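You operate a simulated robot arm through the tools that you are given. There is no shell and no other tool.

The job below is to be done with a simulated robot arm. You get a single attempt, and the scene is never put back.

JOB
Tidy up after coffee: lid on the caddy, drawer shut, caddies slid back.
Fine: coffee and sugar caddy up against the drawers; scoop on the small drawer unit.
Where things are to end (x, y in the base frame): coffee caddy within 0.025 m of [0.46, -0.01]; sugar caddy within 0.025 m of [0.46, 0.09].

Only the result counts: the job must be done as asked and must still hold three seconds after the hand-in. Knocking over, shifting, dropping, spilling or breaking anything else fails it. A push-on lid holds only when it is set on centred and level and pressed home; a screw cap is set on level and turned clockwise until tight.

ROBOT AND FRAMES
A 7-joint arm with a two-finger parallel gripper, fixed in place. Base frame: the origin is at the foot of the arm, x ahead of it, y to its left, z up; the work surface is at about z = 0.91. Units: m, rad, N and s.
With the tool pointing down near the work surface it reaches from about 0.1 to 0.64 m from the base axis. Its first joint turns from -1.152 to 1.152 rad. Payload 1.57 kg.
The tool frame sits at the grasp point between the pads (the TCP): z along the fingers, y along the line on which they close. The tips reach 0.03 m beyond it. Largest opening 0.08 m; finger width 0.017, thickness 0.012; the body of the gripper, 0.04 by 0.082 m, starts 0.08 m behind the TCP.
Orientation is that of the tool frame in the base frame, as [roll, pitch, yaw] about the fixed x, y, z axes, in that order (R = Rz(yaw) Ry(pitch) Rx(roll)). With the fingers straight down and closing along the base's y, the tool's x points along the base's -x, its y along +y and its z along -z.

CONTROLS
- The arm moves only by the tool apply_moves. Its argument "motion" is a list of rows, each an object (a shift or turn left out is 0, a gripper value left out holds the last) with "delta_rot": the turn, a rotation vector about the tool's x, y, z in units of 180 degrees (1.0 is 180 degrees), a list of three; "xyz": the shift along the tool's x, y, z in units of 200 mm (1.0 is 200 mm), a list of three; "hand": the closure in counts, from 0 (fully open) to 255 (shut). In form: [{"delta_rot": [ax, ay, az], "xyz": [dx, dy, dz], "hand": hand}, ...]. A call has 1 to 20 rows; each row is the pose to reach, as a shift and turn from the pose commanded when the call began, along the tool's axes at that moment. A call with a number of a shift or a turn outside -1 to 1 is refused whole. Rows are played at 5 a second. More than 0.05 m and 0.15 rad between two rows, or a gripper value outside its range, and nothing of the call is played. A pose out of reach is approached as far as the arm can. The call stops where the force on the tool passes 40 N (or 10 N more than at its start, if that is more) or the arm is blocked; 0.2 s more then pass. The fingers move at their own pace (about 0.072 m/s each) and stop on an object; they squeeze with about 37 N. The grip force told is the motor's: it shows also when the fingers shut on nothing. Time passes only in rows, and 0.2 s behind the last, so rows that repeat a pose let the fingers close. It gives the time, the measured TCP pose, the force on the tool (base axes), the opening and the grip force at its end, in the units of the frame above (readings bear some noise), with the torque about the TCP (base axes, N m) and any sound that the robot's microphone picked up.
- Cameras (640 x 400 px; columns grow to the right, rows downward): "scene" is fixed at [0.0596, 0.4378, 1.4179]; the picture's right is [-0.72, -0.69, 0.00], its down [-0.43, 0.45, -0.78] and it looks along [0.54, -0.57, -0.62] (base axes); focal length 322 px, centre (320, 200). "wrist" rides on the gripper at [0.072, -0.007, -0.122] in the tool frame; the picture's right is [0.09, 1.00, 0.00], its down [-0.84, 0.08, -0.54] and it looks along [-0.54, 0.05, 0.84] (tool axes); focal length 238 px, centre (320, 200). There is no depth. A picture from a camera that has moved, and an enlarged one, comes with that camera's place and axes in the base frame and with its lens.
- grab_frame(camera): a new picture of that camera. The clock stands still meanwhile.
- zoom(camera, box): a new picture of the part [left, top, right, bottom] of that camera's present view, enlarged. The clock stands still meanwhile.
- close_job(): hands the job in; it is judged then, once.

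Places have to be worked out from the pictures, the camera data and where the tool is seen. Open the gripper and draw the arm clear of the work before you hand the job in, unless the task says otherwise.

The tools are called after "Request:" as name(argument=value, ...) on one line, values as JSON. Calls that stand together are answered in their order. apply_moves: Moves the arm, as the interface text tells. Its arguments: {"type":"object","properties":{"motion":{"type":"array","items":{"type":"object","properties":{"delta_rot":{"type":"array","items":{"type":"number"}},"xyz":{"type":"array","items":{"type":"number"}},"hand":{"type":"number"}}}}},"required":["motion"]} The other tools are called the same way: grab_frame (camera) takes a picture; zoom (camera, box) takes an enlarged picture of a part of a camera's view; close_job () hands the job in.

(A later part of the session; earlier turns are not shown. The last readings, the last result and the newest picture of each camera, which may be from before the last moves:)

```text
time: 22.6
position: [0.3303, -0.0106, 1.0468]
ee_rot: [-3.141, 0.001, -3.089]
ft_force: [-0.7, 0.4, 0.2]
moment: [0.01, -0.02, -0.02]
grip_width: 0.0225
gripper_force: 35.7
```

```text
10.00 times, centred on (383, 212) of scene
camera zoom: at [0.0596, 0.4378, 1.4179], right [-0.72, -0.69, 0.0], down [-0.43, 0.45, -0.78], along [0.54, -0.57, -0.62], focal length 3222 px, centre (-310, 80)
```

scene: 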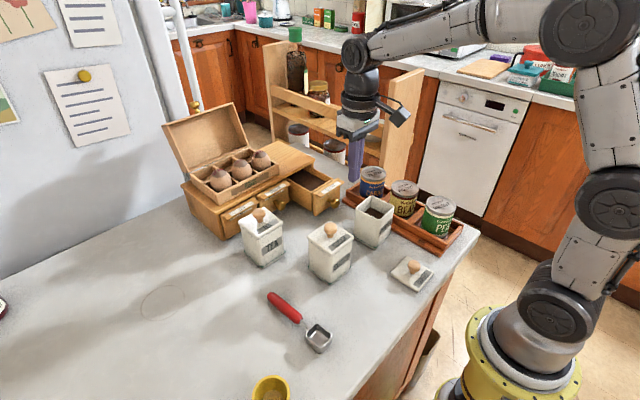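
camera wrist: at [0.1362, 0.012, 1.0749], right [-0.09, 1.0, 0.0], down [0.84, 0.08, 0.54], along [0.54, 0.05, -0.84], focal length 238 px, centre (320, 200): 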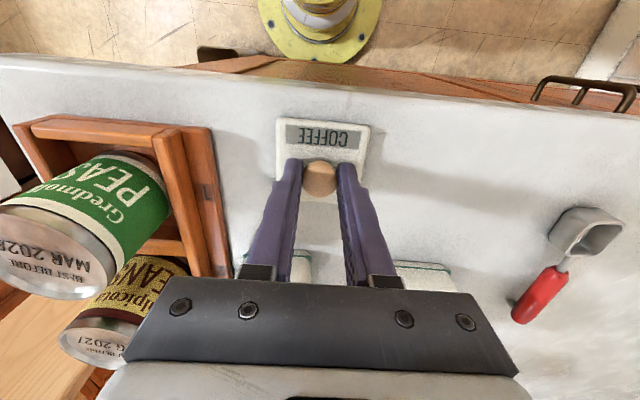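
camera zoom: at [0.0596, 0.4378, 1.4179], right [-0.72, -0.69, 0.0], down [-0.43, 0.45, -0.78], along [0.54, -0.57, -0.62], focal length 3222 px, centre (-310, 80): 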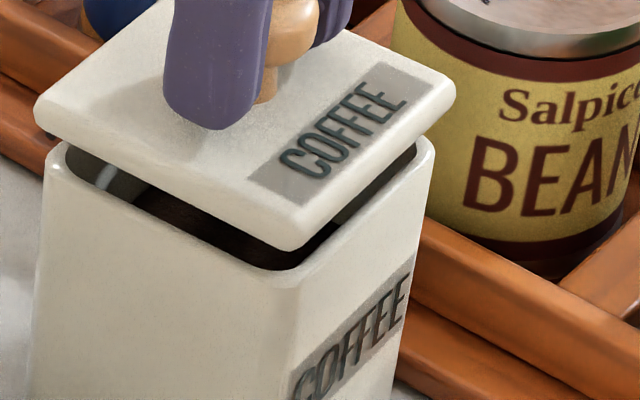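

Both views now show the lid centred within about 0.5 mm and parallel to the rim. I'll lower it slowly onto the rim.

Request:
apply_moves(motion=[{"xyz": [0.002, 0, 0.01]}, {"xyz": [0.002, 0, 0.02]}, {"xyz": [0.002, 0, 0.03]}, {"xyz": [0.002, 0, 0.04]}, {"xyz": [0.002, 0, 0.04]}])

Request:
zoom(camera="scene", box=[358, 192, 408, 232])

```text
time: 23.8
position: [0.3314, -0.0102, 1.0394]
ee_rot: [3.14, 0.002, -3.088]
ft_force: [-2.5, 0.5, 9.8]
moment: [0.06, 0.19, 0.02]
grip_width: 0.0224
gripper_force: 34.7
```

```text
10.00 times, centred on (383, 212) of scene
camera zoom: at [0.0595, 0.4378, 1.4179], right [-0.72, -0.69, 0.0], down [-0.43, 0.45, -0.78], along [0.54, -0.57, -0.62], focal length 3222 px, centre (-310, 80)
```

zoom: 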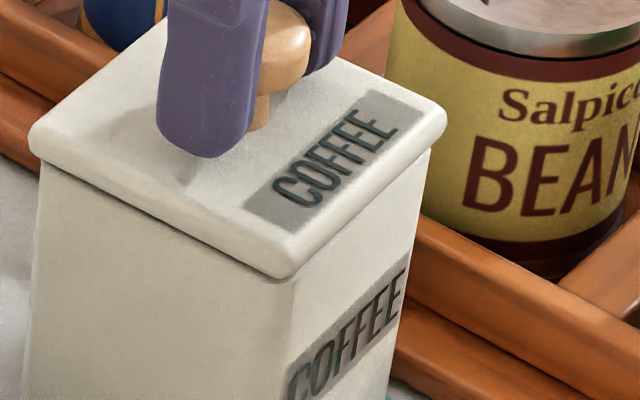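

Contact at 10 N with the lid square on the rim. I'll press it home with a few more millimetres of command, watching for a click or a drop in height.

Request:
apply_moves(motion=[{"xyz": [0, 0, 0.008]}, {"xyz": [0, 0, 0.016]}, {"xyz": [0, 0, 0.022]}, {"xyz": [0, 0, 0.022]}])

Request:
zoom(camera="scene", box=[348, 192, 408, 242])

```text
time: 24.5
position: [0.3314, -0.01, 1.0381]
ee_rot: [-3.139, 0.008, -3.087]
ft_force: [0.5, -0.4, 1.0]
moment: [0.1, 0.06, -0.01]
grip_width: 0.0223
gripper_force: 35.5
stopped in row 3: the force on the tool passed its limit at 42 N (the readings are from after the stop); the commanded pose is now the measured one
```

```text
8.00 times, centred on (378, 217) of scene
camera zoom: at [0.0596, 0.4378, 1.4179], right [-0.72, -0.69, 0.0], down [-0.43, 0.45, -0.78], along [0.54, -0.57, -0.62], focal length 2577 px, centre (-144, 64)
```

zoom: 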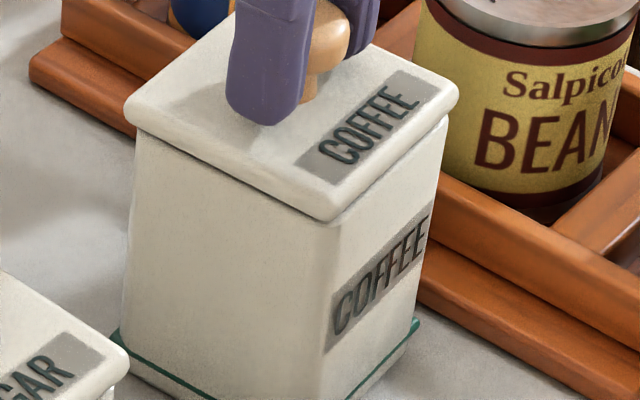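

The press peaked at 42 N. I'll compare the coffee lid's seating with the already closed sugar and tea caddies.

Request:
zoom(camera="scene", box=[300, 190, 420, 290])

Request:
zoom(camera="scene", box=[300, 225, 360, 275])

Request:
grab_frame(camera="wrist")

```text
4.00 times, centred on (360, 240) of scene
camera zoom: at [0.0596, 0.4378, 1.4179], right [-0.72, -0.69, 0.0], down [-0.43, 0.45, -0.78], along [0.54, -0.57, -0.62], focal length 1289 px, centre (160, 40)
```

zoom: 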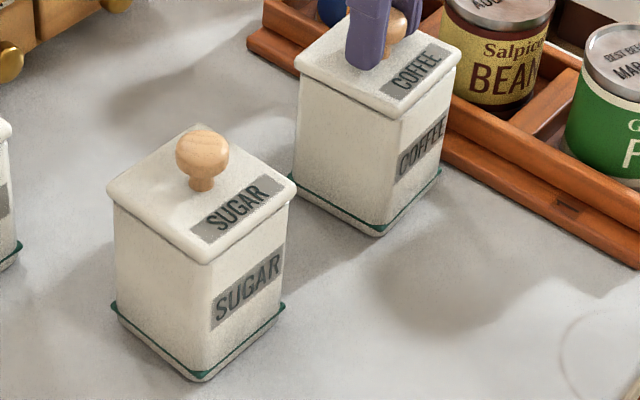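

```text
8.00 times, centred on (330, 250) of scene
camera zoom: at [0.0596, 0.4378, 1.4179], right [-0.72, -0.69, 0.0], down [-0.43, 0.45, -0.78], along [0.54, -0.57, -0.62], focal length 2577 px, centre (240, -200)
```

zoom: 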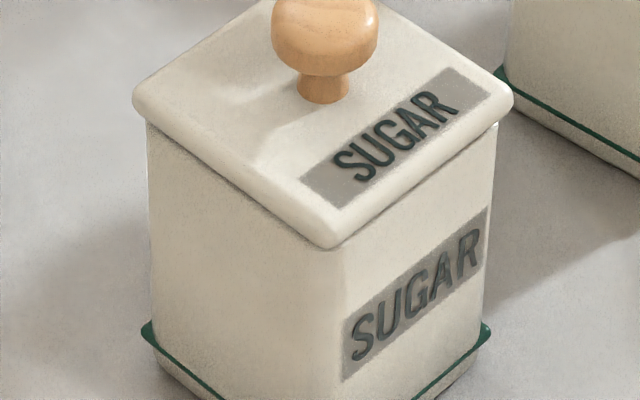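

```text
taken
camera wrist: at [0.2586, -0.0214, 1.16], right [-0.14, 0.99, 0.0], down [0.83, 0.12, 0.55], along [0.54, 0.08, -0.84], focal length 238 px, centre (320, 200)
```

wrist: 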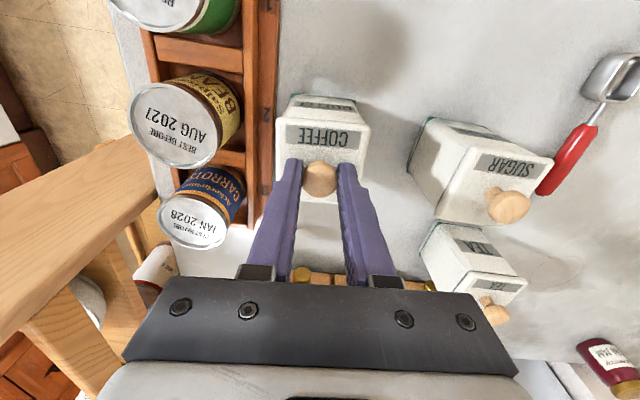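

The lid underside comes out at z about 0.992, the same as the sugar lid, so it appears fully seated. I'll test the hold by drawing up 3 mm very gently and reading the force.

Request:
apply_moves(motion=[{"xyz": [0, 0, -0.005]}, {"xyz": [0, 0, -0.01]}, {"xyz": [0, 0, -0.015]}, {"xyz": [0, 0, -0.015]}])

Request:
zoom(camera="scene", box=[348, 192, 408, 242])

```text
time: 25.5
position: [0.3323, -0.0102, 1.042]
ee_rot: [-3.14, 0.009, -3.089]
ft_force: [0.2, -1.1, -0.5]
moment: [0.02, -0.02, 0.0]
grip_width: 0.0225
gripper_force: 35.1
```

```text
8.00 times, centred on (378, 217) of scene
camera zoom: at [0.0596, 0.4378, 1.4179], right [-0.72, -0.69, 0.0], down [-0.43, 0.45, -0.78], along [0.54, -0.57, -0.62], focal length 2577 px, centre (-144, 64)
```

zoom: 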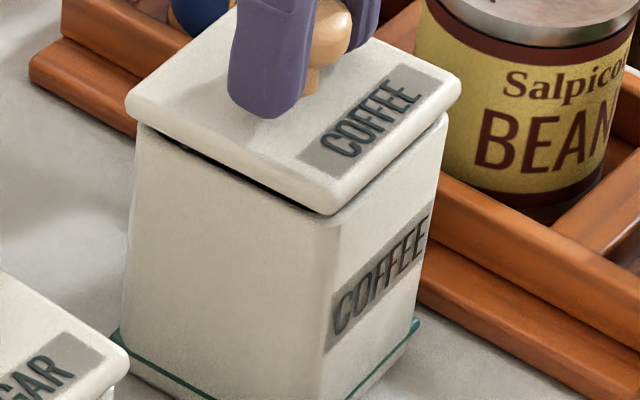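

The lid lifted freely, so it has not latched, and the tool also picked up a slight 0.5° tilt at the stop. With the lid just 3 mm above the rim I'll re-measure the margins from the wrist.

Request:
zoom(camera="wrist", box=[268, 85, 318, 125])

Request:
zoom(camera="wrist", box=[330, 85, 380, 125])

Request:
zoom(camera="scene", box=[358, 200, 408, 240])

Request:
zoom(camera="wrist", box=[260, 80, 380, 210])

```text
10.00 times, centred on (293, 105) of wrist
camera zoom: at [0.2583, -0.021, 1.1628], right [-0.14, 0.99, 0.0], down [0.83, 0.12, 0.55], along [0.54, 0.08, -0.84], focal length 2384 px, centre (590, 1150)
```

zoom: 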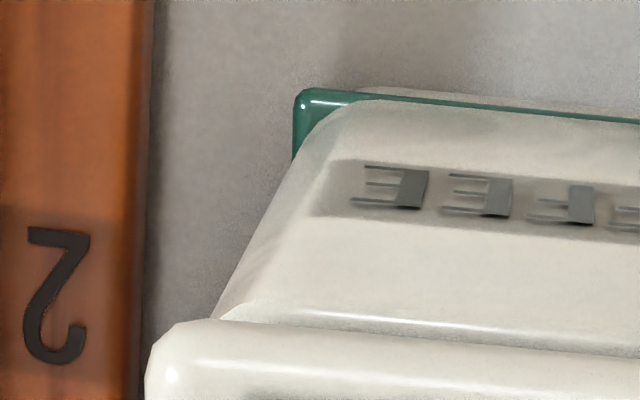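

```text
10.00 times, centred on (355, 105) of wrist
camera zoom: at [0.2583, -0.021, 1.1628], right [-0.14, 0.99, 0.0], down [0.83, 0.12, 0.55], along [0.54, 0.08, -0.84], focal length 2384 px, centre (-30, 1150)
```

zoom: 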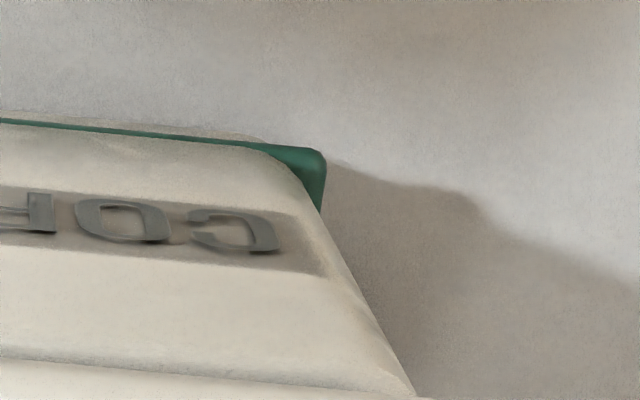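

```text
10.00 times, centred on (383, 220) of scene
camera zoom: at [0.0596, 0.4378, 1.4179], right [-0.72, -0.69, 0.0], down [-0.43, 0.45, -0.78], along [0.54, -0.57, -0.62], focal length 3222 px, centre (-310, 0)
```

zoom: 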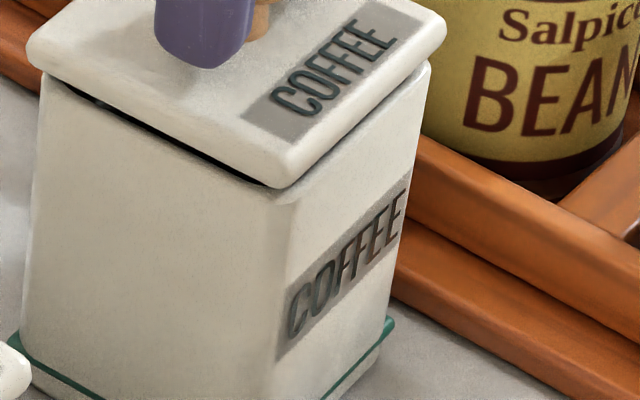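

```text
3.08 times, centred on (320, 145) of wrist
camera zoom: at [0.2583, -0.021, 1.1628], right [-0.14, 0.99, 0.0], down [0.83, 0.12, 0.55], along [0.54, 0.08, -0.84], focal length 733 px, centre (320, 369)
```

zoom: 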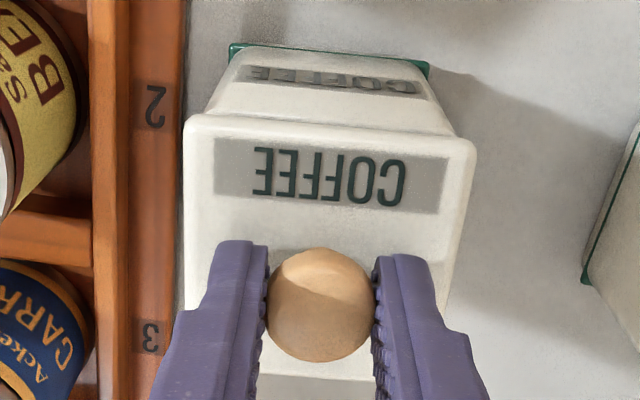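

Margins on both sides look equal within about 0.5 mm, so centring is fine; the lid probably pivoted between the pads. I'll level the tool, lower the lid onto the rim, release it so it lies flush, and then press from the top of the knob.

Request:
apply_moves(motion=[{"xyz": [0, 0, 0], "delta_rot": [0, -0.0028, 0]}, {"xyz": [0, 0, 0.005], "delta_rot": [0, -0.0028, 0]}, {"xyz": [0, 0, 0.01], "delta_rot": [0, -0.0028, 0]}, {"xyz": [0, 0, 0.015], "delta_rot": [0, -0.0028, 0]}, {"xyz": [0, 0, 0.018], "delta_rot": [0, -0.0028, 0]}, {"xyz": [0, 0, 0.018], "delta_rot": [0, -0.0028, 0]}])

Request:
zoom(camera="scene", box=[358, 200, 408, 240])

```text
time: 26.9
position: [0.3316, -0.0107, 1.039]
ee_rot: [-3.138, 0.021, -3.089]
ft_force: [0.1, -1.3, 16.0]
moment: [0.28, 0.47, 0.05]
grip_width: 0.0224
gripper_force: 35.2
```

```text
10.00 times, centred on (383, 220) of scene
camera zoom: at [0.0595, 0.4378, 1.4179], right [-0.72, -0.69, 0.0], down [-0.43, 0.45, -0.78], along [0.54, -0.57, -0.62], focal length 3222 px, centre (-310, 0)
```

zoom: 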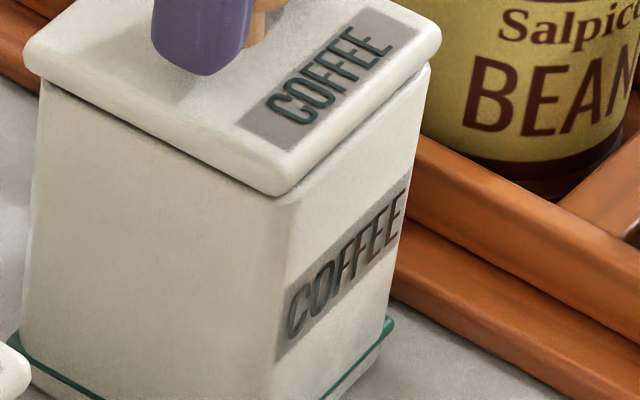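

The pitch correction went the wrong way (0.021 now), so I'll lift 4 mm and rotate back the other way until the reading is zero.

Request:
apply_moves(motion=[{"xyz": [0, 0, -0.01], "delta_rot": [0, 0.002, 0]}, {"xyz": [0, 0, -0.025], "delta_rot": [0, 0.0057, 0]}, {"xyz": [0, 0, -0.025], "delta_rot": [0, 0.0057, 0]}, {"xyz": [0, 0, -0.025], "delta_rot": [0, 0.0057, 0]}])

Request:
zoom(camera="scene", box=[358, 200, 408, 240])

```text
time: 27.9
position: [0.332, -0.0101, 1.0434]
ee_rot: [-3.14, -0.001, -3.09]
ft_force: [0.6, -0.1, -0.8]
moment: [0.02, 0.01, 0.01]
grip_width: 0.0224
gripper_force: 35.5
```

```text
10.00 times, centred on (383, 220) of scene
camera zoom: at [0.0596, 0.4378, 1.4179], right [-0.72, -0.69, 0.0], down [-0.43, 0.45, -0.78], along [0.54, -0.57, -0.62], focal length 3222 px, centre (-310, 0)
```

zoom: 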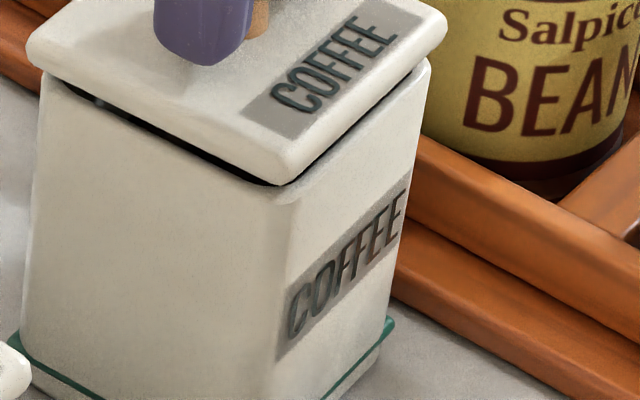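

Pitch is back to zero and the gap is even on both faces. I'll lower to light contact and release.

Request:
apply_moves(motion=[{"xyz": [0, 0, 0.008]}, {"xyz": [0, 0, 0.016]}, {"xyz": [0, 0, 0.022]}, {"xyz": [0, 0, 0.022]}])

```text
time: 28.9
position: [0.3318, -0.0098, 1.0385]
ee_rot: [-3.138, 0.003, -3.089]
ft_force: [-2.0, 2.9, 10.8]
moment: [0.47, -0.22, 0.12]
grip_width: 0.0222
gripper_force: 35.3
```

Contact at 11 N, mostly on the +y edge. I'll ease off 1.5 mm and open the fingers part way so the lid can settle flat on its own.

Request:
apply_moves(motion=[{"xyz": [0, 0, -0.007], "hand": 255}, {"xyz": [0, 0, -0.007], "hand": 170}, {"xyz": [0, 0, -0.007], "hand": 120}, {"xyz": [0, 0, -0.007], "hand": 100}, {"xyz": [0, 0, -0.007], "hand": 100}])

Request:
zoom(camera="scene", box=[358, 200, 408, 240])

Request:
zoom(camera="wrist", box=[260, 80, 380, 210])

```text
time: 30.1
position: [0.3321, -0.0103, 1.0393]
ee_rot: [-3.14, -0.002, -3.089]
ft_force: [-0.1, 0.4, -0.5]
moment: [0.02, -0.02, -0.03]
grip_width: 0.0487
gripper_force: 0.1
heard: snap
```

```text
10.00 times, centred on (383, 220) of scene
camera zoom: at [0.0596, 0.4378, 1.4179], right [-0.72, -0.69, 0.0], down [-0.43, 0.45, -0.78], along [0.54, -0.57, -0.62], focal length 3222 px, centre (-310, 0)
```

zoom: 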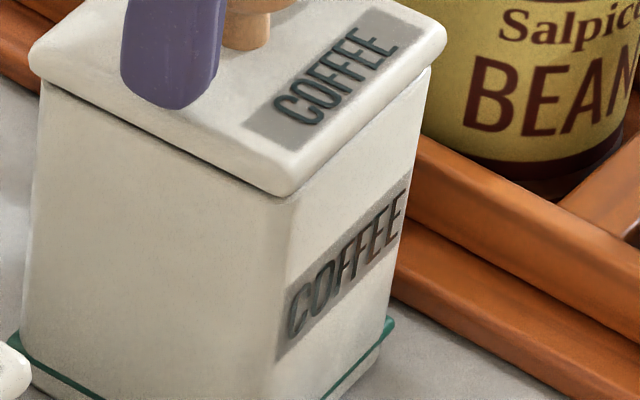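

```text
3.08 times, centred on (320, 145) of wrist
camera zoom: at [0.2591, -0.0217, 1.1611], right [-0.14, 0.99, 0.0], down [0.83, 0.12, 0.54], along [0.54, 0.08, -0.84], focal length 733 px, centre (320, 369)
```

zoom: 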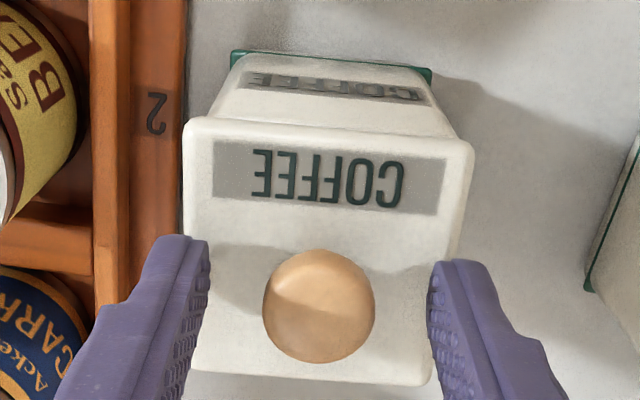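

The microphone heard a snap as the lid settled, and it lies flush and even, so it is latched. Next I'll open fully and come down around the caddy body, keeping the tips above the tray's low strip, to grip it.

Request:
apply_moves(motion=[{"xyz": [0, 0, 0], "hand": 0}, {"xyz": [0, 0, 0], "hand": 0}, {"xyz": [0, 0, 0.1], "hand": 0}, {"xyz": [0, 0, 0.2], "hand": 0}, {"xyz": [0, 0, 0.305], "hand": 0}, {"xyz": [0, 0, 0.305], "hand": 0}])

Request:
zoom(camera="scene", box=[320, 150, 440, 250])

Request:
grab_frame(camera="wrist")

```text
time: 31.5
position: [0.3317, -0.0104, 0.9773]
ee_rot: [-3.141, -0.002, -3.089]
ft_force: [0.2, 0.2, -0.1]
moment: [-0.03, -0.02, 0.0]
grip_width: 0.0802
gripper_force: 0.0
```

```text
4.00 times, centred on (380, 200) of scene
camera zoom: at [0.0596, 0.4378, 1.4179], right [-0.72, -0.69, 0.0], down [-0.43, 0.45, -0.78], along [0.54, -0.57, -0.62], focal length 1289 px, centre (80, 200)
```

zoom: 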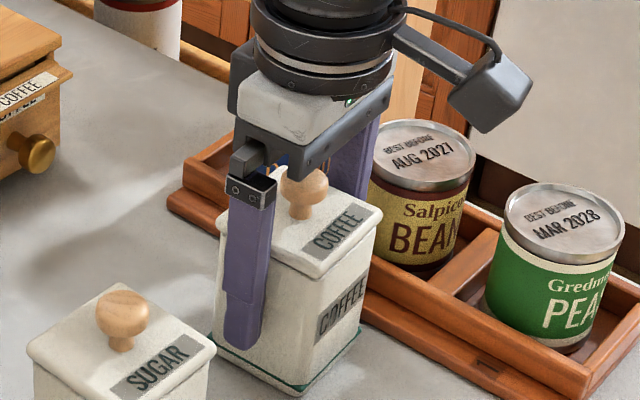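

```text
taken
camera wrist: at [0.2598, -0.0213, 1.0995], right [-0.14, 0.99, 0.0], down [0.83, 0.12, 0.54], along [0.54, 0.08, -0.84], focal length 238 px, centre (320, 200)
```

wrist: 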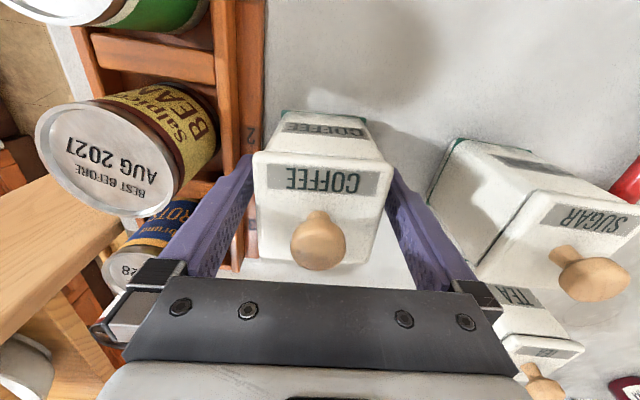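

Fingers straddle the caddy with clear gaps. I'll close and read the width to see whether I hold the body or the lid edge.

Request:
apply_moves(motion=[{"hand": 30}, {"hand": 50}, {"hand": 70}, {"hand": 90}, {"hand": 90}])

Request:
zoom(camera="scene", box=[340, 180, 400, 250])

Request:
zoom(camera="wrist", box=[220, 100, 440, 280])

```text
time: 32.7
position: [0.3316, -0.0107, 0.977]
ee_rot: [-3.14, -0.002, -3.089]
ft_force: [-0.1, 0.9, -0.5]
moment: [-0.01, 0.03, 0.01]
grip_width: 0.0629
gripper_force: 36.9
heard: snap
```

```text
5.71 times, centred on (370, 215) of scene
camera zoom: at [0.0596, 0.4378, 1.4179], right [-0.72, -0.69, 0.0], down [-0.43, 0.45, -0.78], along [0.54, -0.57, -0.62], focal length 1841 px, centre (34, 114)
```

zoom: 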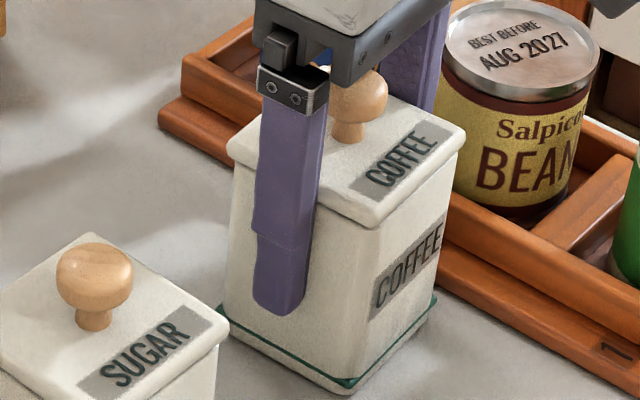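

```text
2.22 times, centred on (330, 190) of wrist
camera zoom: at [0.2598, -0.0212, 1.0997], right [-0.14, 0.99, 0.0], down [0.83, 0.12, 0.54], along [0.54, 0.08, -0.84], focal length 530 px, centre (298, 222)
```

zoom: 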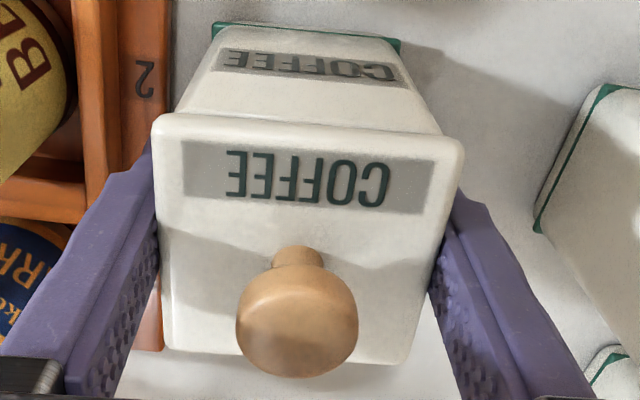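

Width 62.9 mm means I'm on the lid's edges, and another snap was heard. I'll lift 2 mm to see whether the lid carries the caddy, reading the weight.

Request:
apply_moves(motion=[{"xyz": [0, 0, -0.004]}, {"xyz": [0, 0, -0.008]}, {"xyz": [0, 0, -0.012]}, {"xyz": [0, 0, -0.012]}])

Request:
zoom(camera="scene", box=[340, 180, 400, 250])

```text
time: 33.7
position: [0.3322, -0.0093, 0.98]
ee_rot: [-3.139, -0.002, -3.088]
ft_force: [0.6, -0.2, -0.5]
moment: [0.01, -0.01, -0.02]
grip_width: 0.0625
gripper_force: 36.8
```

```text
5.71 times, centred on (370, 215) of scene
camera zoom: at [0.0596, 0.4378, 1.4179], right [-0.72, -0.69, 0.0], down [-0.43, 0.45, -0.78], along [0.54, -0.57, -0.62], focal length 1841 px, centre (34, 114)
```

zoom: 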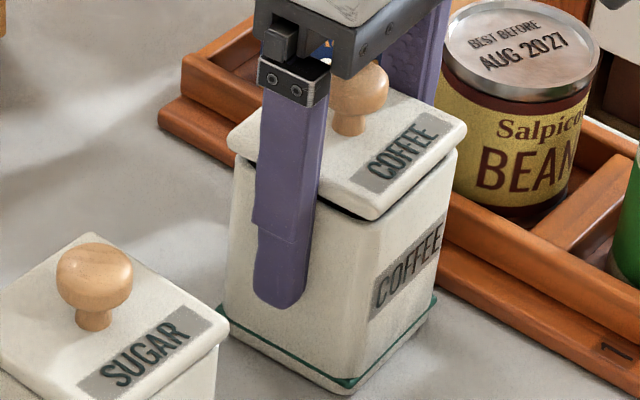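

The lid came up alone, so squeezing the lid edges popped it off; the caddies must be pushed on their bodies and not gripped. I'll set the lid back down, open, rise above the knob and close the fingers to press from the top.

Request:
apply_moves(motion=[{"xyz": [0, 0, 0.006], "hand": 90}, {"xyz": [0, 0, 0.012], "hand": 90}, {"xyz": [0, 0, 0.012], "hand": 90}, {"xyz": [0, 0, 0.012], "hand": 45}, {"xyz": [0, 0, 0.012], "hand": 0}, {"xyz": [0, 0, 0.012], "hand": 0}])

Request:
zoom(camera="scene", box=[340, 180, 400, 250])

Request:
zoom(camera="wrist", box=[220, 100, 440, 280])

```text
time: 35.1
position: [0.3317, -0.0096, 0.9787]
ee_rot: [-3.14, -0.001, -3.091]
ft_force: [0.5, -0.5, -0.2]
moment: [0.01, 0.02, -0.01]
grip_width: 0.08
gripper_force: 0.1
```

```text
5.71 times, centred on (370, 215) of scene
camera zoom: at [0.0596, 0.4378, 1.4179], right [-0.72, -0.69, 0.0], down [-0.43, 0.45, -0.78], along [0.54, -0.57, -0.62], focal length 1841 px, centre (34, 114)
```

zoom: 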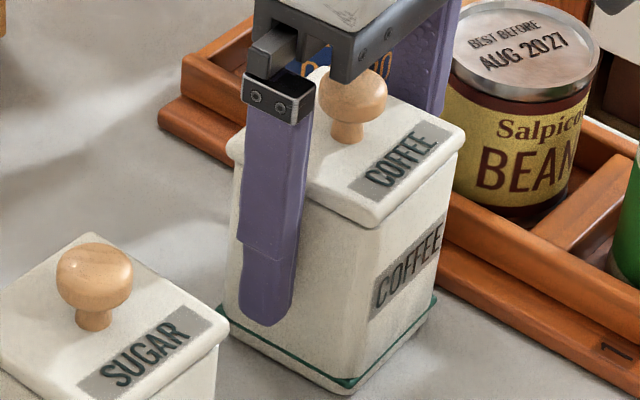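

```text
2.22 times, centred on (330, 190) of wrist
camera zoom: at [0.2599, -0.021, 1.1012], right [-0.14, 0.99, 0.0], down [0.83, 0.12, 0.54], along [0.54, 0.08, -0.84], focal length 530 px, centre (298, 222)
```

zoom: 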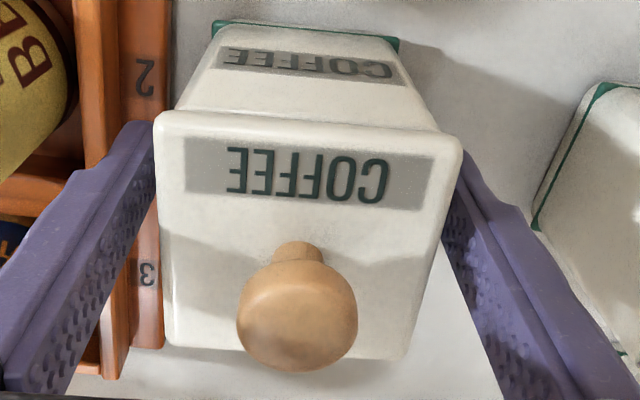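

The lid rests square on the rim again. I'll rise clear of the knob, then close the fingers above it.

Request:
apply_moves(motion=[{"xyz": [0, 0, -0.15], "hand": 0}, {"xyz": [0, 0, -0.35], "hand": 0}, {"xyz": [0, 0, -0.55], "hand": 0}, {"xyz": [0, 0, -0.55], "hand": 255}, {"xyz": [0, 0, -0.55], "hand": 255}, {"xyz": [0, 0, -0.55], "hand": 255}, {"xyz": [0, 0, -0.55], "hand": 255}])

Request:
zoom(camera="scene", box=[330, 150, 410, 250])

Request:
zoom(camera="wrist", box=[260, 80, 380, 230])

```text
time: 36.7
position: [0.3307, -0.0095, 1.0899]
ee_rot: [-3.14, 0.0, -3.09]
ft_force: [-0.5, 0.0, 0.6]
moment: [-0.01, 0.0, 0.01]
grip_width: 0.0002
gripper_force: 21.1
```

```text
4.00 times, centred on (370, 200) of scene
camera zoom: at [0.0596, 0.4378, 1.4179], right [-0.72, -0.69, 0.0], down [-0.43, 0.45, -0.78], along [0.54, -0.57, -0.62], focal length 1289 px, centre (120, 200)
```

zoom: 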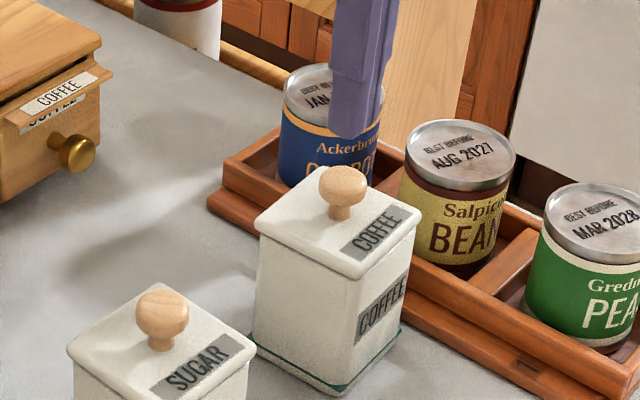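

```text
2.67 times, centred on (320, 155) of wrist
camera zoom: at [0.2595, -0.0195, 1.2111], right [-0.14, 0.99, 0.0], down [0.83, 0.12, 0.54], along [0.54, 0.08, -0.84], focal length 636 px, centre (320, 320)
```

zoom: 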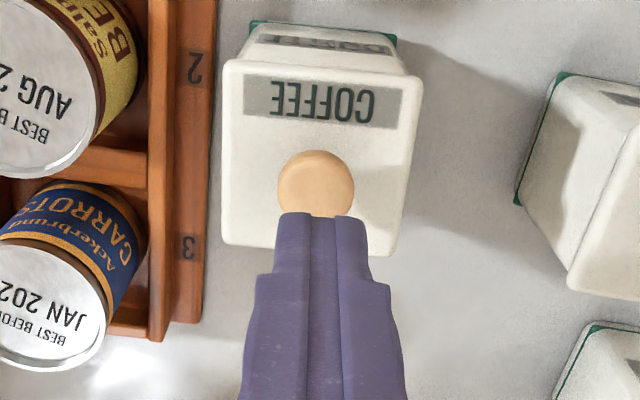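

The knob is within about 1 mm of the closed fingertips' axis. I'll come down onto it and press slowly, listening for the snap.

Request:
apply_moves(motion=[{"xyz": [0.004, -0.006, 0.05]}, {"xyz": [0.004, -0.006, 0.09]}, {"xyz": [0.004, -0.006, 0.1]}, {"xyz": [0.004, -0.006, 0.11]}, {"xyz": [0.004, -0.006, 0.12]}, {"xyz": [0.004, -0.006, 0.125]}, {"xyz": [0.004, -0.006, 0.125]}])

```text
time: 38.3
position: [0.3306, -0.0095, 1.0623]
ee_rot: [-3.141, -0.002, -3.089]
ft_force: [-0.2, -0.2, 1.0]
moment: [0.01, -0.02, 0.03]
grip_width: 0.0
gripper_force: 21.1
```

Contact is only just starting, at 1 N. I'll go on in 1 mm steps.

Request:
apply_moves(motion=[{"xyz": [0, 0, 0.005]}, {"xyz": [0, 0, 0.01]}, {"xyz": [0, 0, 0.015]}, {"xyz": [0, 0, 0.015]}])

Request:
zoom(camera="scene", box=[330, 150, 410, 250])

```text
time: 39.3
position: [0.332, -0.0113, 1.0612]
ee_rot: [-3.14, -0.002, -3.089]
ft_force: [0.6, 0.5, -0.8]
moment: [0.0, -0.02, 0.0]
grip_width: 0.0
gripper_force: 21.3
```

```text
4.00 times, centred on (370, 200) of scene
camera zoom: at [0.0596, 0.4378, 1.4179], right [-0.72, -0.69, 0.0], down [-0.43, 0.45, -0.78], along [0.54, -0.57, -0.62], focal length 1289 px, centre (120, 200)
```

zoom: 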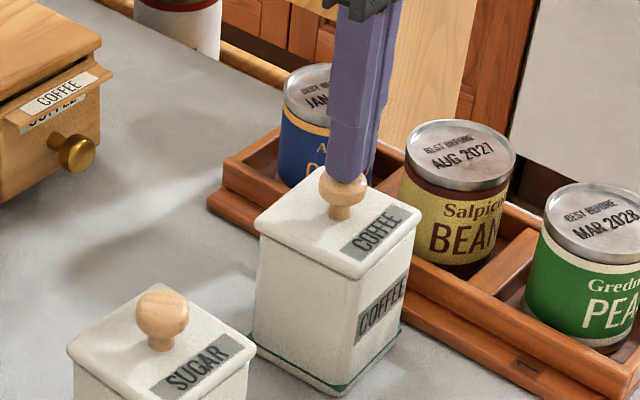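

No force yet, so the tips are at the knob top without load. I'll continue downward.

Request:
apply_moves(motion=[{"xyz": [0, 0, 0.005]}, {"xyz": [0, 0, 0.01]}, {"xyz": [0, 0, 0.015]}, {"xyz": [0, 0, 0.02]}, {"xyz": [0, 0, 0.02]}])

```text
time: 40.5
position: [0.3317, -0.0109, 1.0582]
ee_rot: [-3.136, 0.003, -3.09]
ft_force: [-9.5, 1.3, 27.2]
moment: [0.07, 0.29, 0.01]
grip_width: 0.0002
gripper_force: 21.1
```

The press reached 27 N, but with a sideways component of -9.5 N, so I'm on the near side of the knob. I'll back up, shift 2.5 mm in +x, and press again.

Request:
apply_moves(motion=[{"xyz": [0, 0, -0.02]}, {"xyz": [0, 0, -0.035]}, {"xyz": [-0.0125, 0, -0.035]}, {"xyz": [-0.0125, 0, -0.035]}])

Request:
zoom(camera="wrist", box=[260, 80, 380, 230])

Request:
zoom(camera="scene", box=[350, 175, 410, 225])

```text
time: 41.5
position: [0.3342, -0.0118, 1.0636]
ee_rot: [-3.14, -0.002, -3.089]
ft_force: [-0.1, -0.6, 0.4]
moment: [0.02, 0.01, 0.02]
grip_width: 0.0
gripper_force: 21.2
heard: snap
```

```text
2.67 times, centred on (320, 155) of wrist
camera zoom: at [0.2623, -0.0219, 1.1862], right [-0.14, 0.99, 0.0], down [0.83, 0.12, 0.54], along [0.54, 0.08, -0.84], focal length 636 px, centre (320, 320)
```

zoom: 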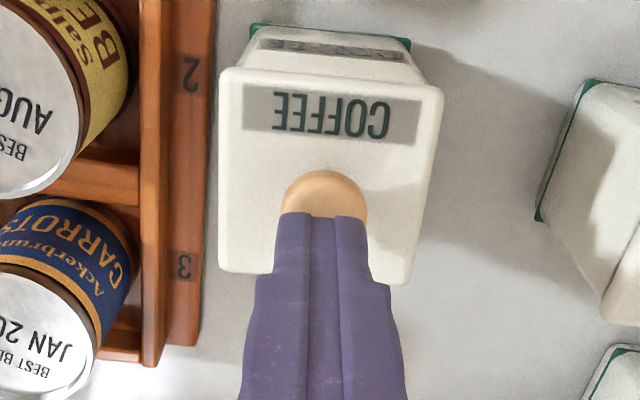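

```text
8.00 times, centred on (380, 200) of scene
camera zoom: at [0.0596, 0.4378, 1.4179], right [-0.72, -0.69, 0.0], down [-0.43, 0.45, -0.78], along [0.54, -0.57, -0.62], focal length 2577 px, centre (-160, 200)
```

zoom: 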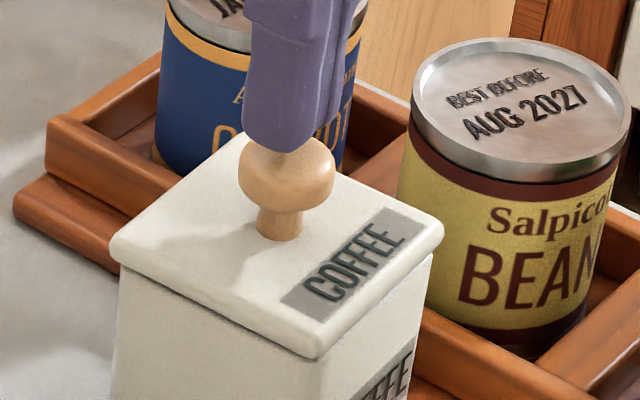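

A snap was heard as that press was held, with the lid flush and centred, so it has latched again. Next I'll rise, square the tool and back off toward the robot, ready to tilt the fingers and push the caddy low on its body.

Request:
apply_moves(motion=[{"xyz": [0, 0, -0.15]}, {"xyz": [0, 0, -0.3], "delta_rot": [0, 0, 0.0163]}, {"xyz": [0.2, 0, -0.3], "delta_rot": [0, 0, 0.0163], "hand": 159}, {"xyz": [0.4, 0.01, -0.3], "delta_rot": [0, 0, 0.0163], "hand": 159}, {"xyz": [0.4, 0.01, -0.3], "delta_rot": [0, 0, 0.0163], "hand": 159}])

Request:
grab_frame(camera="wrist")

Request:
zoom(camera="scene", box=[340, 180, 410, 250])

```text
time: 42.7
position: [0.2546, -0.0126, 1.1251]
ee_rot: [-3.141, 0.0, -3.14]
ft_force: [0.8, -0.5, -0.1]
moment: [0.03, 0.0, 0.01]
grip_width: 0.0302
gripper_force: 0.1
```

```text
taken
camera wrist: at [0.1815, -0.0195, 1.2468], right [-0.09, 1.0, 0.0], down [0.84, 0.08, 0.54], along [0.54, 0.05, -0.84], focal length 238 px, centre (320, 200)
```

wrist: 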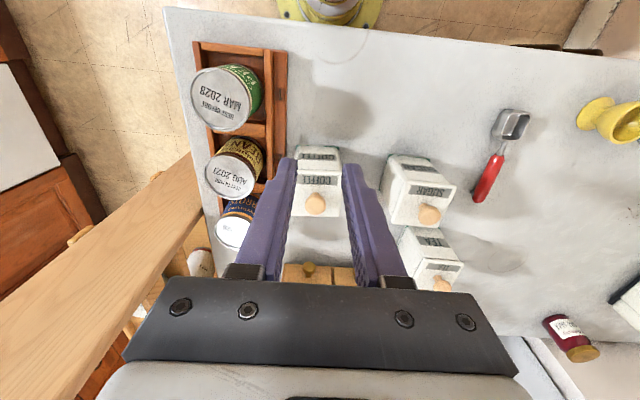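

```text
5.71 times, centred on (375, 215) of scene
camera zoom: at [0.0596, 0.4378, 1.4179], right [-0.72, -0.69, 0.0], down [-0.43, 0.45, -0.78], along [0.54, -0.57, -0.62], focal length 1841 px, centre (6, 114)
```

zoom: 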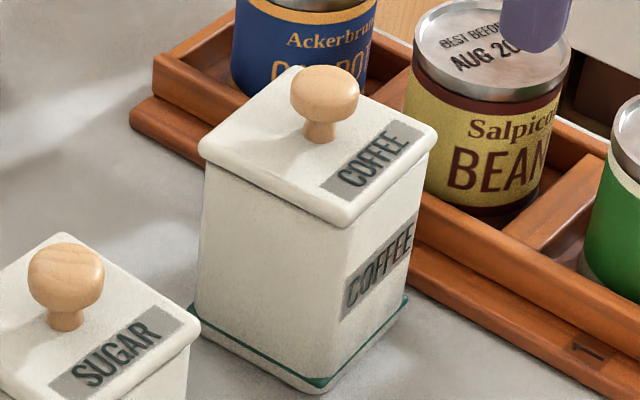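

Both caddies look intact with level lids. I'll tilt the fingers 15° so the tips lead, and lower them behind the coffee caddy with about 2 cm clearance.

Request:
apply_moves(motion=[{"xyz": [0, 0.007, 0.15], "delta_rot": [0, -0.03, 0]}, {"xyz": [-0.02, 0.007, 0.3], "delta_rot": [0, -0.06, 0]}, {"xyz": [-0.037, 0.007, 0.45], "delta_rot": [0, -0.0833, 0]}, {"xyz": [-0.037, 0.007, 0.6], "delta_rot": [0, -0.0833, 0]}, {"xyz": [-0.037, 0.007, 0.75], "delta_rot": [0, -0.0833, 0]}, {"xyz": [-0.037, 0.007, 0.81], "delta_rot": [0, -0.0833, 0]}, {"xyz": [-0.037, 0.007, 0.81], "delta_rot": [0, -0.0833, 0]}])

Request:
grab_frame(camera="wrist")

Request:
zoom(camera="scene", box=[320, 150, 460, 270])

```text
time: 44.3
position: [0.2614, -0.0113, 0.9593]
ee_rot: [-3.139, 0.259, -3.14]
ft_force: [0.4, 0.5, -0.3]
moment: [0.02, -0.01, 0.01]
grip_width: 0.0301
gripper_force: 0.1
```

```text
taken
camera wrist: at [0.1589, -0.0194, 1.0594], right [-0.09, 1.0, -0.03], down [0.67, 0.08, 0.74], along [0.74, 0.05, -0.67], focal length 238 px, centre (320, 200)
```

wrist: 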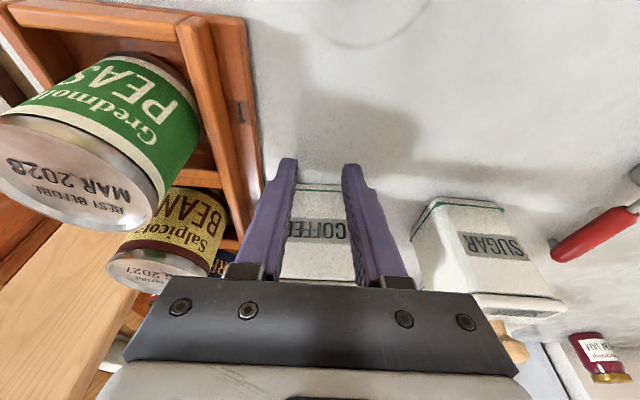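

```text
3.33 times, centred on (390, 210) of scene
camera zoom: at [0.0596, 0.4378, 1.4179], right [-0.72, -0.69, 0.0], down [-0.43, 0.45, -0.78], along [0.54, -0.57, -0.62], focal length 1074 px, centre (87, 167)
```

zoom: 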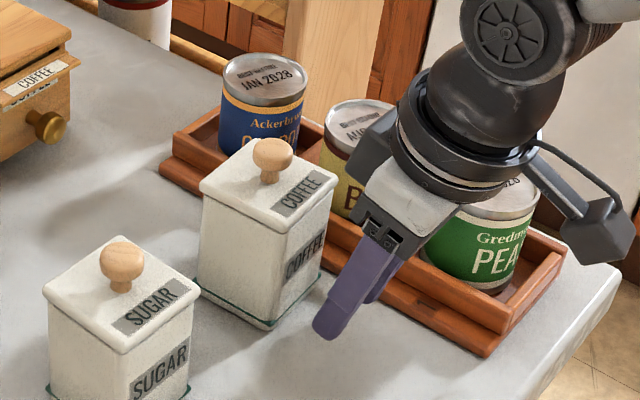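

The tips are centred behind the caddy and low on it, and the tool is clear of the cans. I'll push slowly along +x and check part-way.

Request:
apply_moves(motion=[{"xyz": [-0.0483, 0, 0.0129]}, {"xyz": [-0.0966, 0, 0.0258]}, {"xyz": [-0.1449, 0, 0.0387]}, {"xyz": [-0.1932, 0, 0.0516]}, {"xyz": [-0.2415, 0, 0.0645]}, {"xyz": [-0.2898, 0, 0.0774]}, {"xyz": [-0.3381, 0, 0.0903]}, {"xyz": [-0.3381, 0, 0.0903]}])

Request:
zoom(camera="scene", box=[300, 150, 440, 260])

Request:
grab_frame(camera="wrist")

```text
time: 46.1
position: [0.3326, -0.0118, 0.963]
ee_rot: [-3.14, 0.262, -3.139]
ft_force: [-0.8, -0.8, -0.3]
moment: [-0.02, 0.03, -0.01]
grip_width: 0.0302
gripper_force: 0.1
```

```text
3.64 times, centred on (370, 205) of scene
camera zoom: at [0.0596, 0.4378, 1.4179], right [-0.72, -0.69, 0.0], down [-0.43, 0.45, -0.78], along [0.54, -0.57, -0.62], focal length 1172 px, centre (138, 182)
```

zoom: 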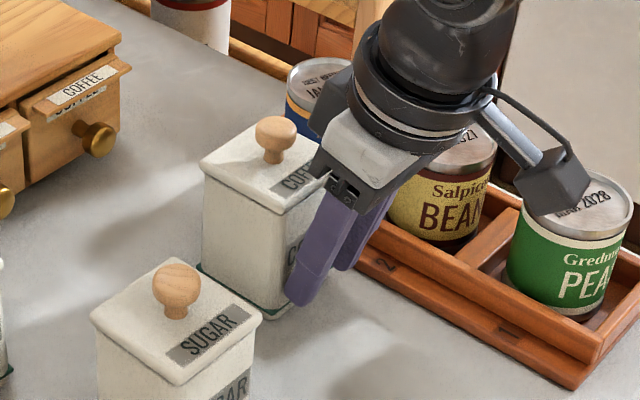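

```text
taken
camera wrist: at [0.23, -0.0194, 1.0613], right [-0.09, 1.0, -0.03], down [0.67, 0.08, 0.74], along [0.74, 0.05, -0.67], focal length 238 px, centre (320, 200)
```

wrist: 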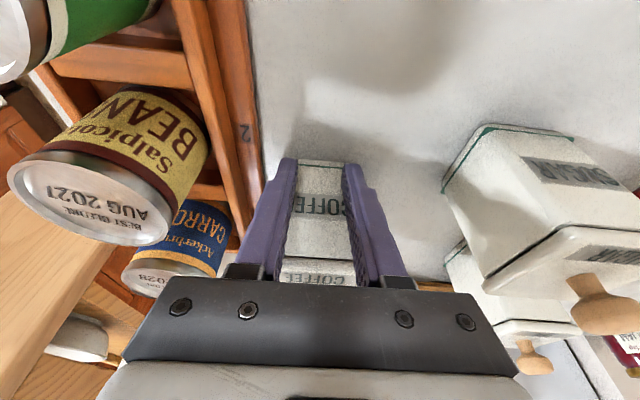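

The caddy slides smoothly with its lid on. I'll continue to about 1.5 cm short of the target and look again.

Request:
apply_moves(motion=[{"xyz": [-0.0483, 0, 0.0129]}, {"xyz": [-0.0966, 0, 0.0258]}, {"xyz": [-0.1449, 0, 0.0387]}, {"xyz": [-0.1932, 0, 0.0516]}, {"xyz": [-0.2415, 0, 0.0645]}, {"xyz": [-0.2898, 0, 0.0774]}, {"xyz": [-0.325, 0, 0.0868]}, {"xyz": [-0.325, 0, 0.0868]}])

Request:
zoom(camera="scene", box=[260, 130, 420, 260])

Request:
grab_frame(camera="wrist")

```text
time: 47.9
position: [0.3978, -0.0117, 0.9619]
ee_rot: [-3.141, 0.261, -3.141]
ft_force: [-1.5, 1.1, 0.1]
moment: [0.03, 0.04, -0.03]
grip_width: 0.0304
gripper_force: 0.0
```

```text
3.08 times, centred on (340, 195) of scene
camera zoom: at [0.0596, 0.4378, 1.4179], right [-0.72, -0.69, 0.0], down [-0.43, 0.45, -0.78], along [0.54, -0.57, -0.62], focal length 991 px, centre (258, 215)
```

zoom: 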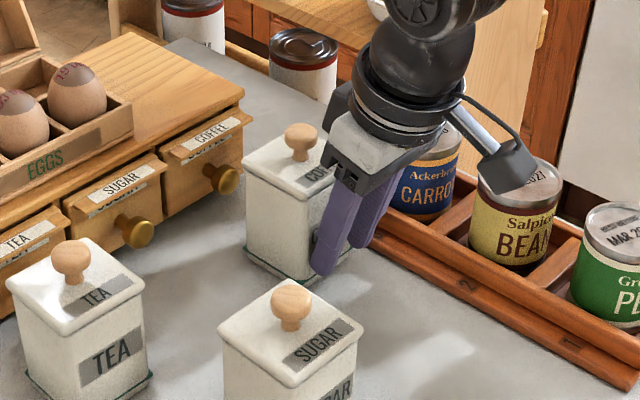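

```text
taken
camera wrist: at [0.297, -0.0191, 1.0619], right [-0.09, 1.0, -0.03], down [0.67, 0.08, 0.74], along [0.74, 0.05, -0.67], focal length 238 px, centre (320, 200)
```

wrist: 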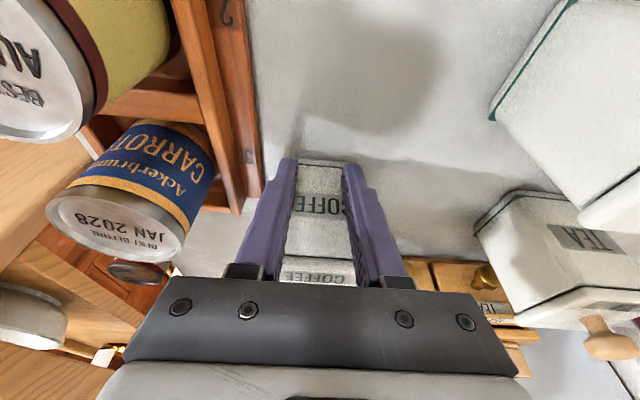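

Triangulating the knob puts the coffee caddy at about (0.442, -0.010). I'll push 19 mm more.

Request:
apply_moves(motion=[{"xyz": [-0.0338, 0, 0.009]}, {"xyz": [-0.0676, 0, 0.0181]}, {"xyz": [-0.0918, 0, 0.0246]}, {"xyz": [-0.0918, 0, 0.0246]}])

Request:
zoom(camera="scene", box=[240, 120, 400, 230])

```text
time: 48.9
position: [0.4183, -0.011, 0.9617]
ee_rot: [-3.142, 0.261, -3.139]
ft_force: [-0.5, -0.1, 0.0]
moment: [-0.03, 0.04, 0.0]
grip_width: 0.0305
gripper_force: 0.1
```

```text
3.64 times, centred on (320, 175) of scene
camera zoom: at [0.0596, 0.4378, 1.4179], right [-0.72, -0.69, 0.0], down [-0.43, 0.45, -0.78], along [0.54, -0.57, -0.62], focal length 1172 px, centre (320, 291)
```

zoom: 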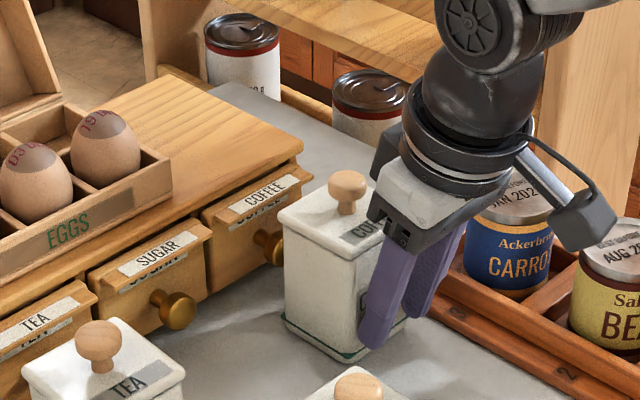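

The knob now triangulates to (0.461, -0.009), so the coffee caddy is in place. I'll back off, rise and untilt, and then look at the sugar caddy.

Request:
apply_moves(motion=[{"xyz": [0.1, 0, -0.027]}, {"xyz": [0.2415, 0, -0.0647]}, {"xyz": [0.19, 0, -0.25]}, {"xyz": [0.14, 0, -0.44]}, {"xyz": [0.09, 0, -0.63]}, {"xyz": [0.04, 0, -0.82], "delta_rot": [0, 0.04, 0]}, {"xyz": [0.04, 0, -0.82], "delta_rot": [0, 0.0833, 0]}, {"xyz": [0.04, 0, -0.82], "delta_rot": [0, 0.0833, 0]}])

Request:
apply_moves(motion=[{"xyz": [0.15, 0.1, 0]}, {"xyz": [0.3, 0.25, 0]}, {"xyz": [0.45, 0.4, 0]}, {"xyz": [0.5, 0.6, 0]}, {"xyz": [0.5, 0.65, 0]}, {"xyz": [0.5, 0.65, 0]}])

Request:
grab_frame(camera="wrist")

Request:
zoom(camera="scene", box=[180, 100, 420, 300])

```text
time: 50.7
position: [0.3656, -0.0084, 1.1194]
ee_rot: [-3.139, -0.001, -3.138]
ft_force: [-0.7, -0.3, 0.0]
moment: [0.0, 0.0, -0.04]
grip_width: 0.03
gripper_force: 0.1
```

```text
time: 52.1
position: [0.266, 0.117, 1.1165]
ee_rot: [-3.141, 0.001, -3.14]
ft_force: [0.1, 0.1, 0.6]
moment: [0.03, 0.03, 0.03]
grip_width: 0.03
gripper_force: 0.1
```

```text
taken
camera wrist: at [0.1936, 0.1094, 1.2395], right [-0.09, 1.0, 0.0], down [0.84, 0.08, 0.54], along [0.54, 0.05, -0.84], focal length 238 px, centre (320, 200)
```

wrist: 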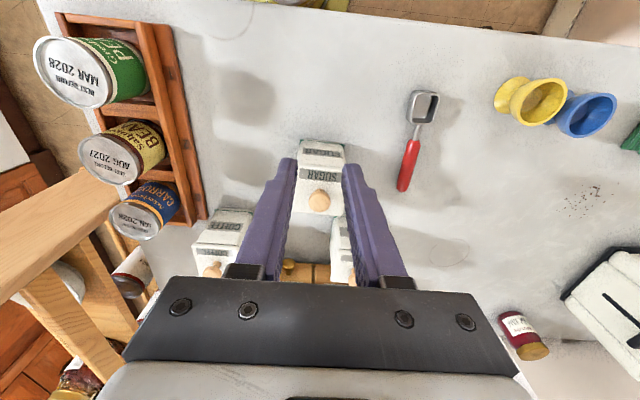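

```text
2.00 times, centred on (300, 200) of scene
camera zoom: at [0.0596, 0.4378, 1.4179], right [-0.72, -0.69, 0.0], down [-0.43, 0.45, -0.78], along [0.54, -0.57, -0.62], focal length 644 px, centre (360, 200)
```

zoom: 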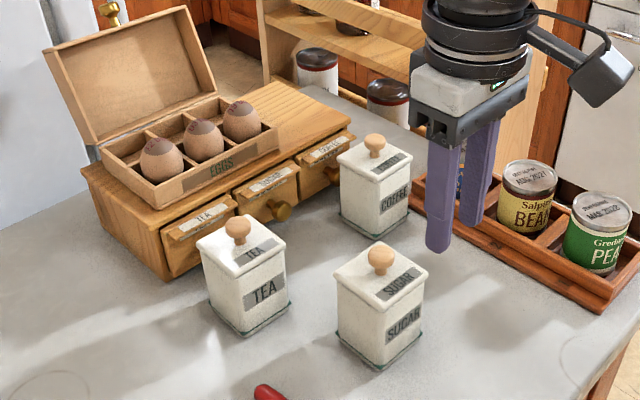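

Request:
zoom(camera="wrist", box=[260, 120, 390, 290])

Request:
zoom(camera="wrist", box=[370, 70, 460, 210])

```text
2.35 times, centred on (325, 205) of wrist
camera zoom: at [0.1936, 0.1094, 1.2395], right [-0.09, 1.0, 0.0], down [0.84, 0.08, 0.54], along [0.54, 0.05, -0.84], focal length 561 px, centre (308, 188)
```

zoom: 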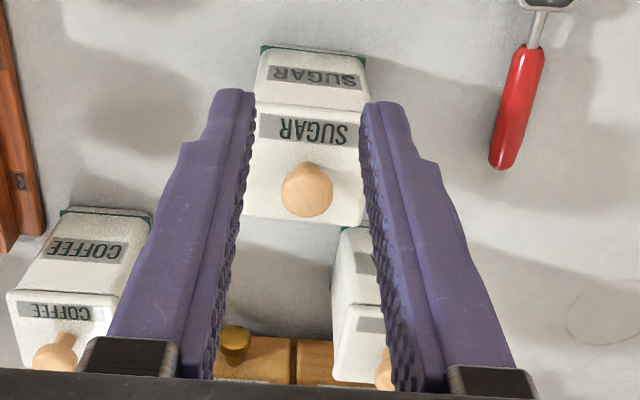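

```text
2.86 times, centred on (415, 140) of wrist
camera zoom: at [0.1936, 0.1094, 1.2395], right [-0.09, 1.0, 0.0], down [0.84, 0.08, 0.54], along [0.54, 0.05, -0.84], focal length 681 px, centre (49, 371)
```

zoom: 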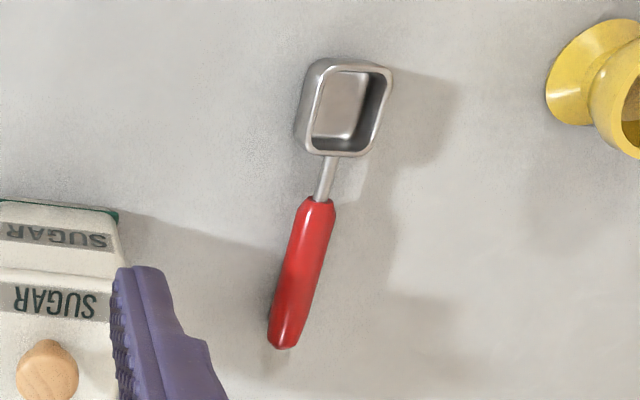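

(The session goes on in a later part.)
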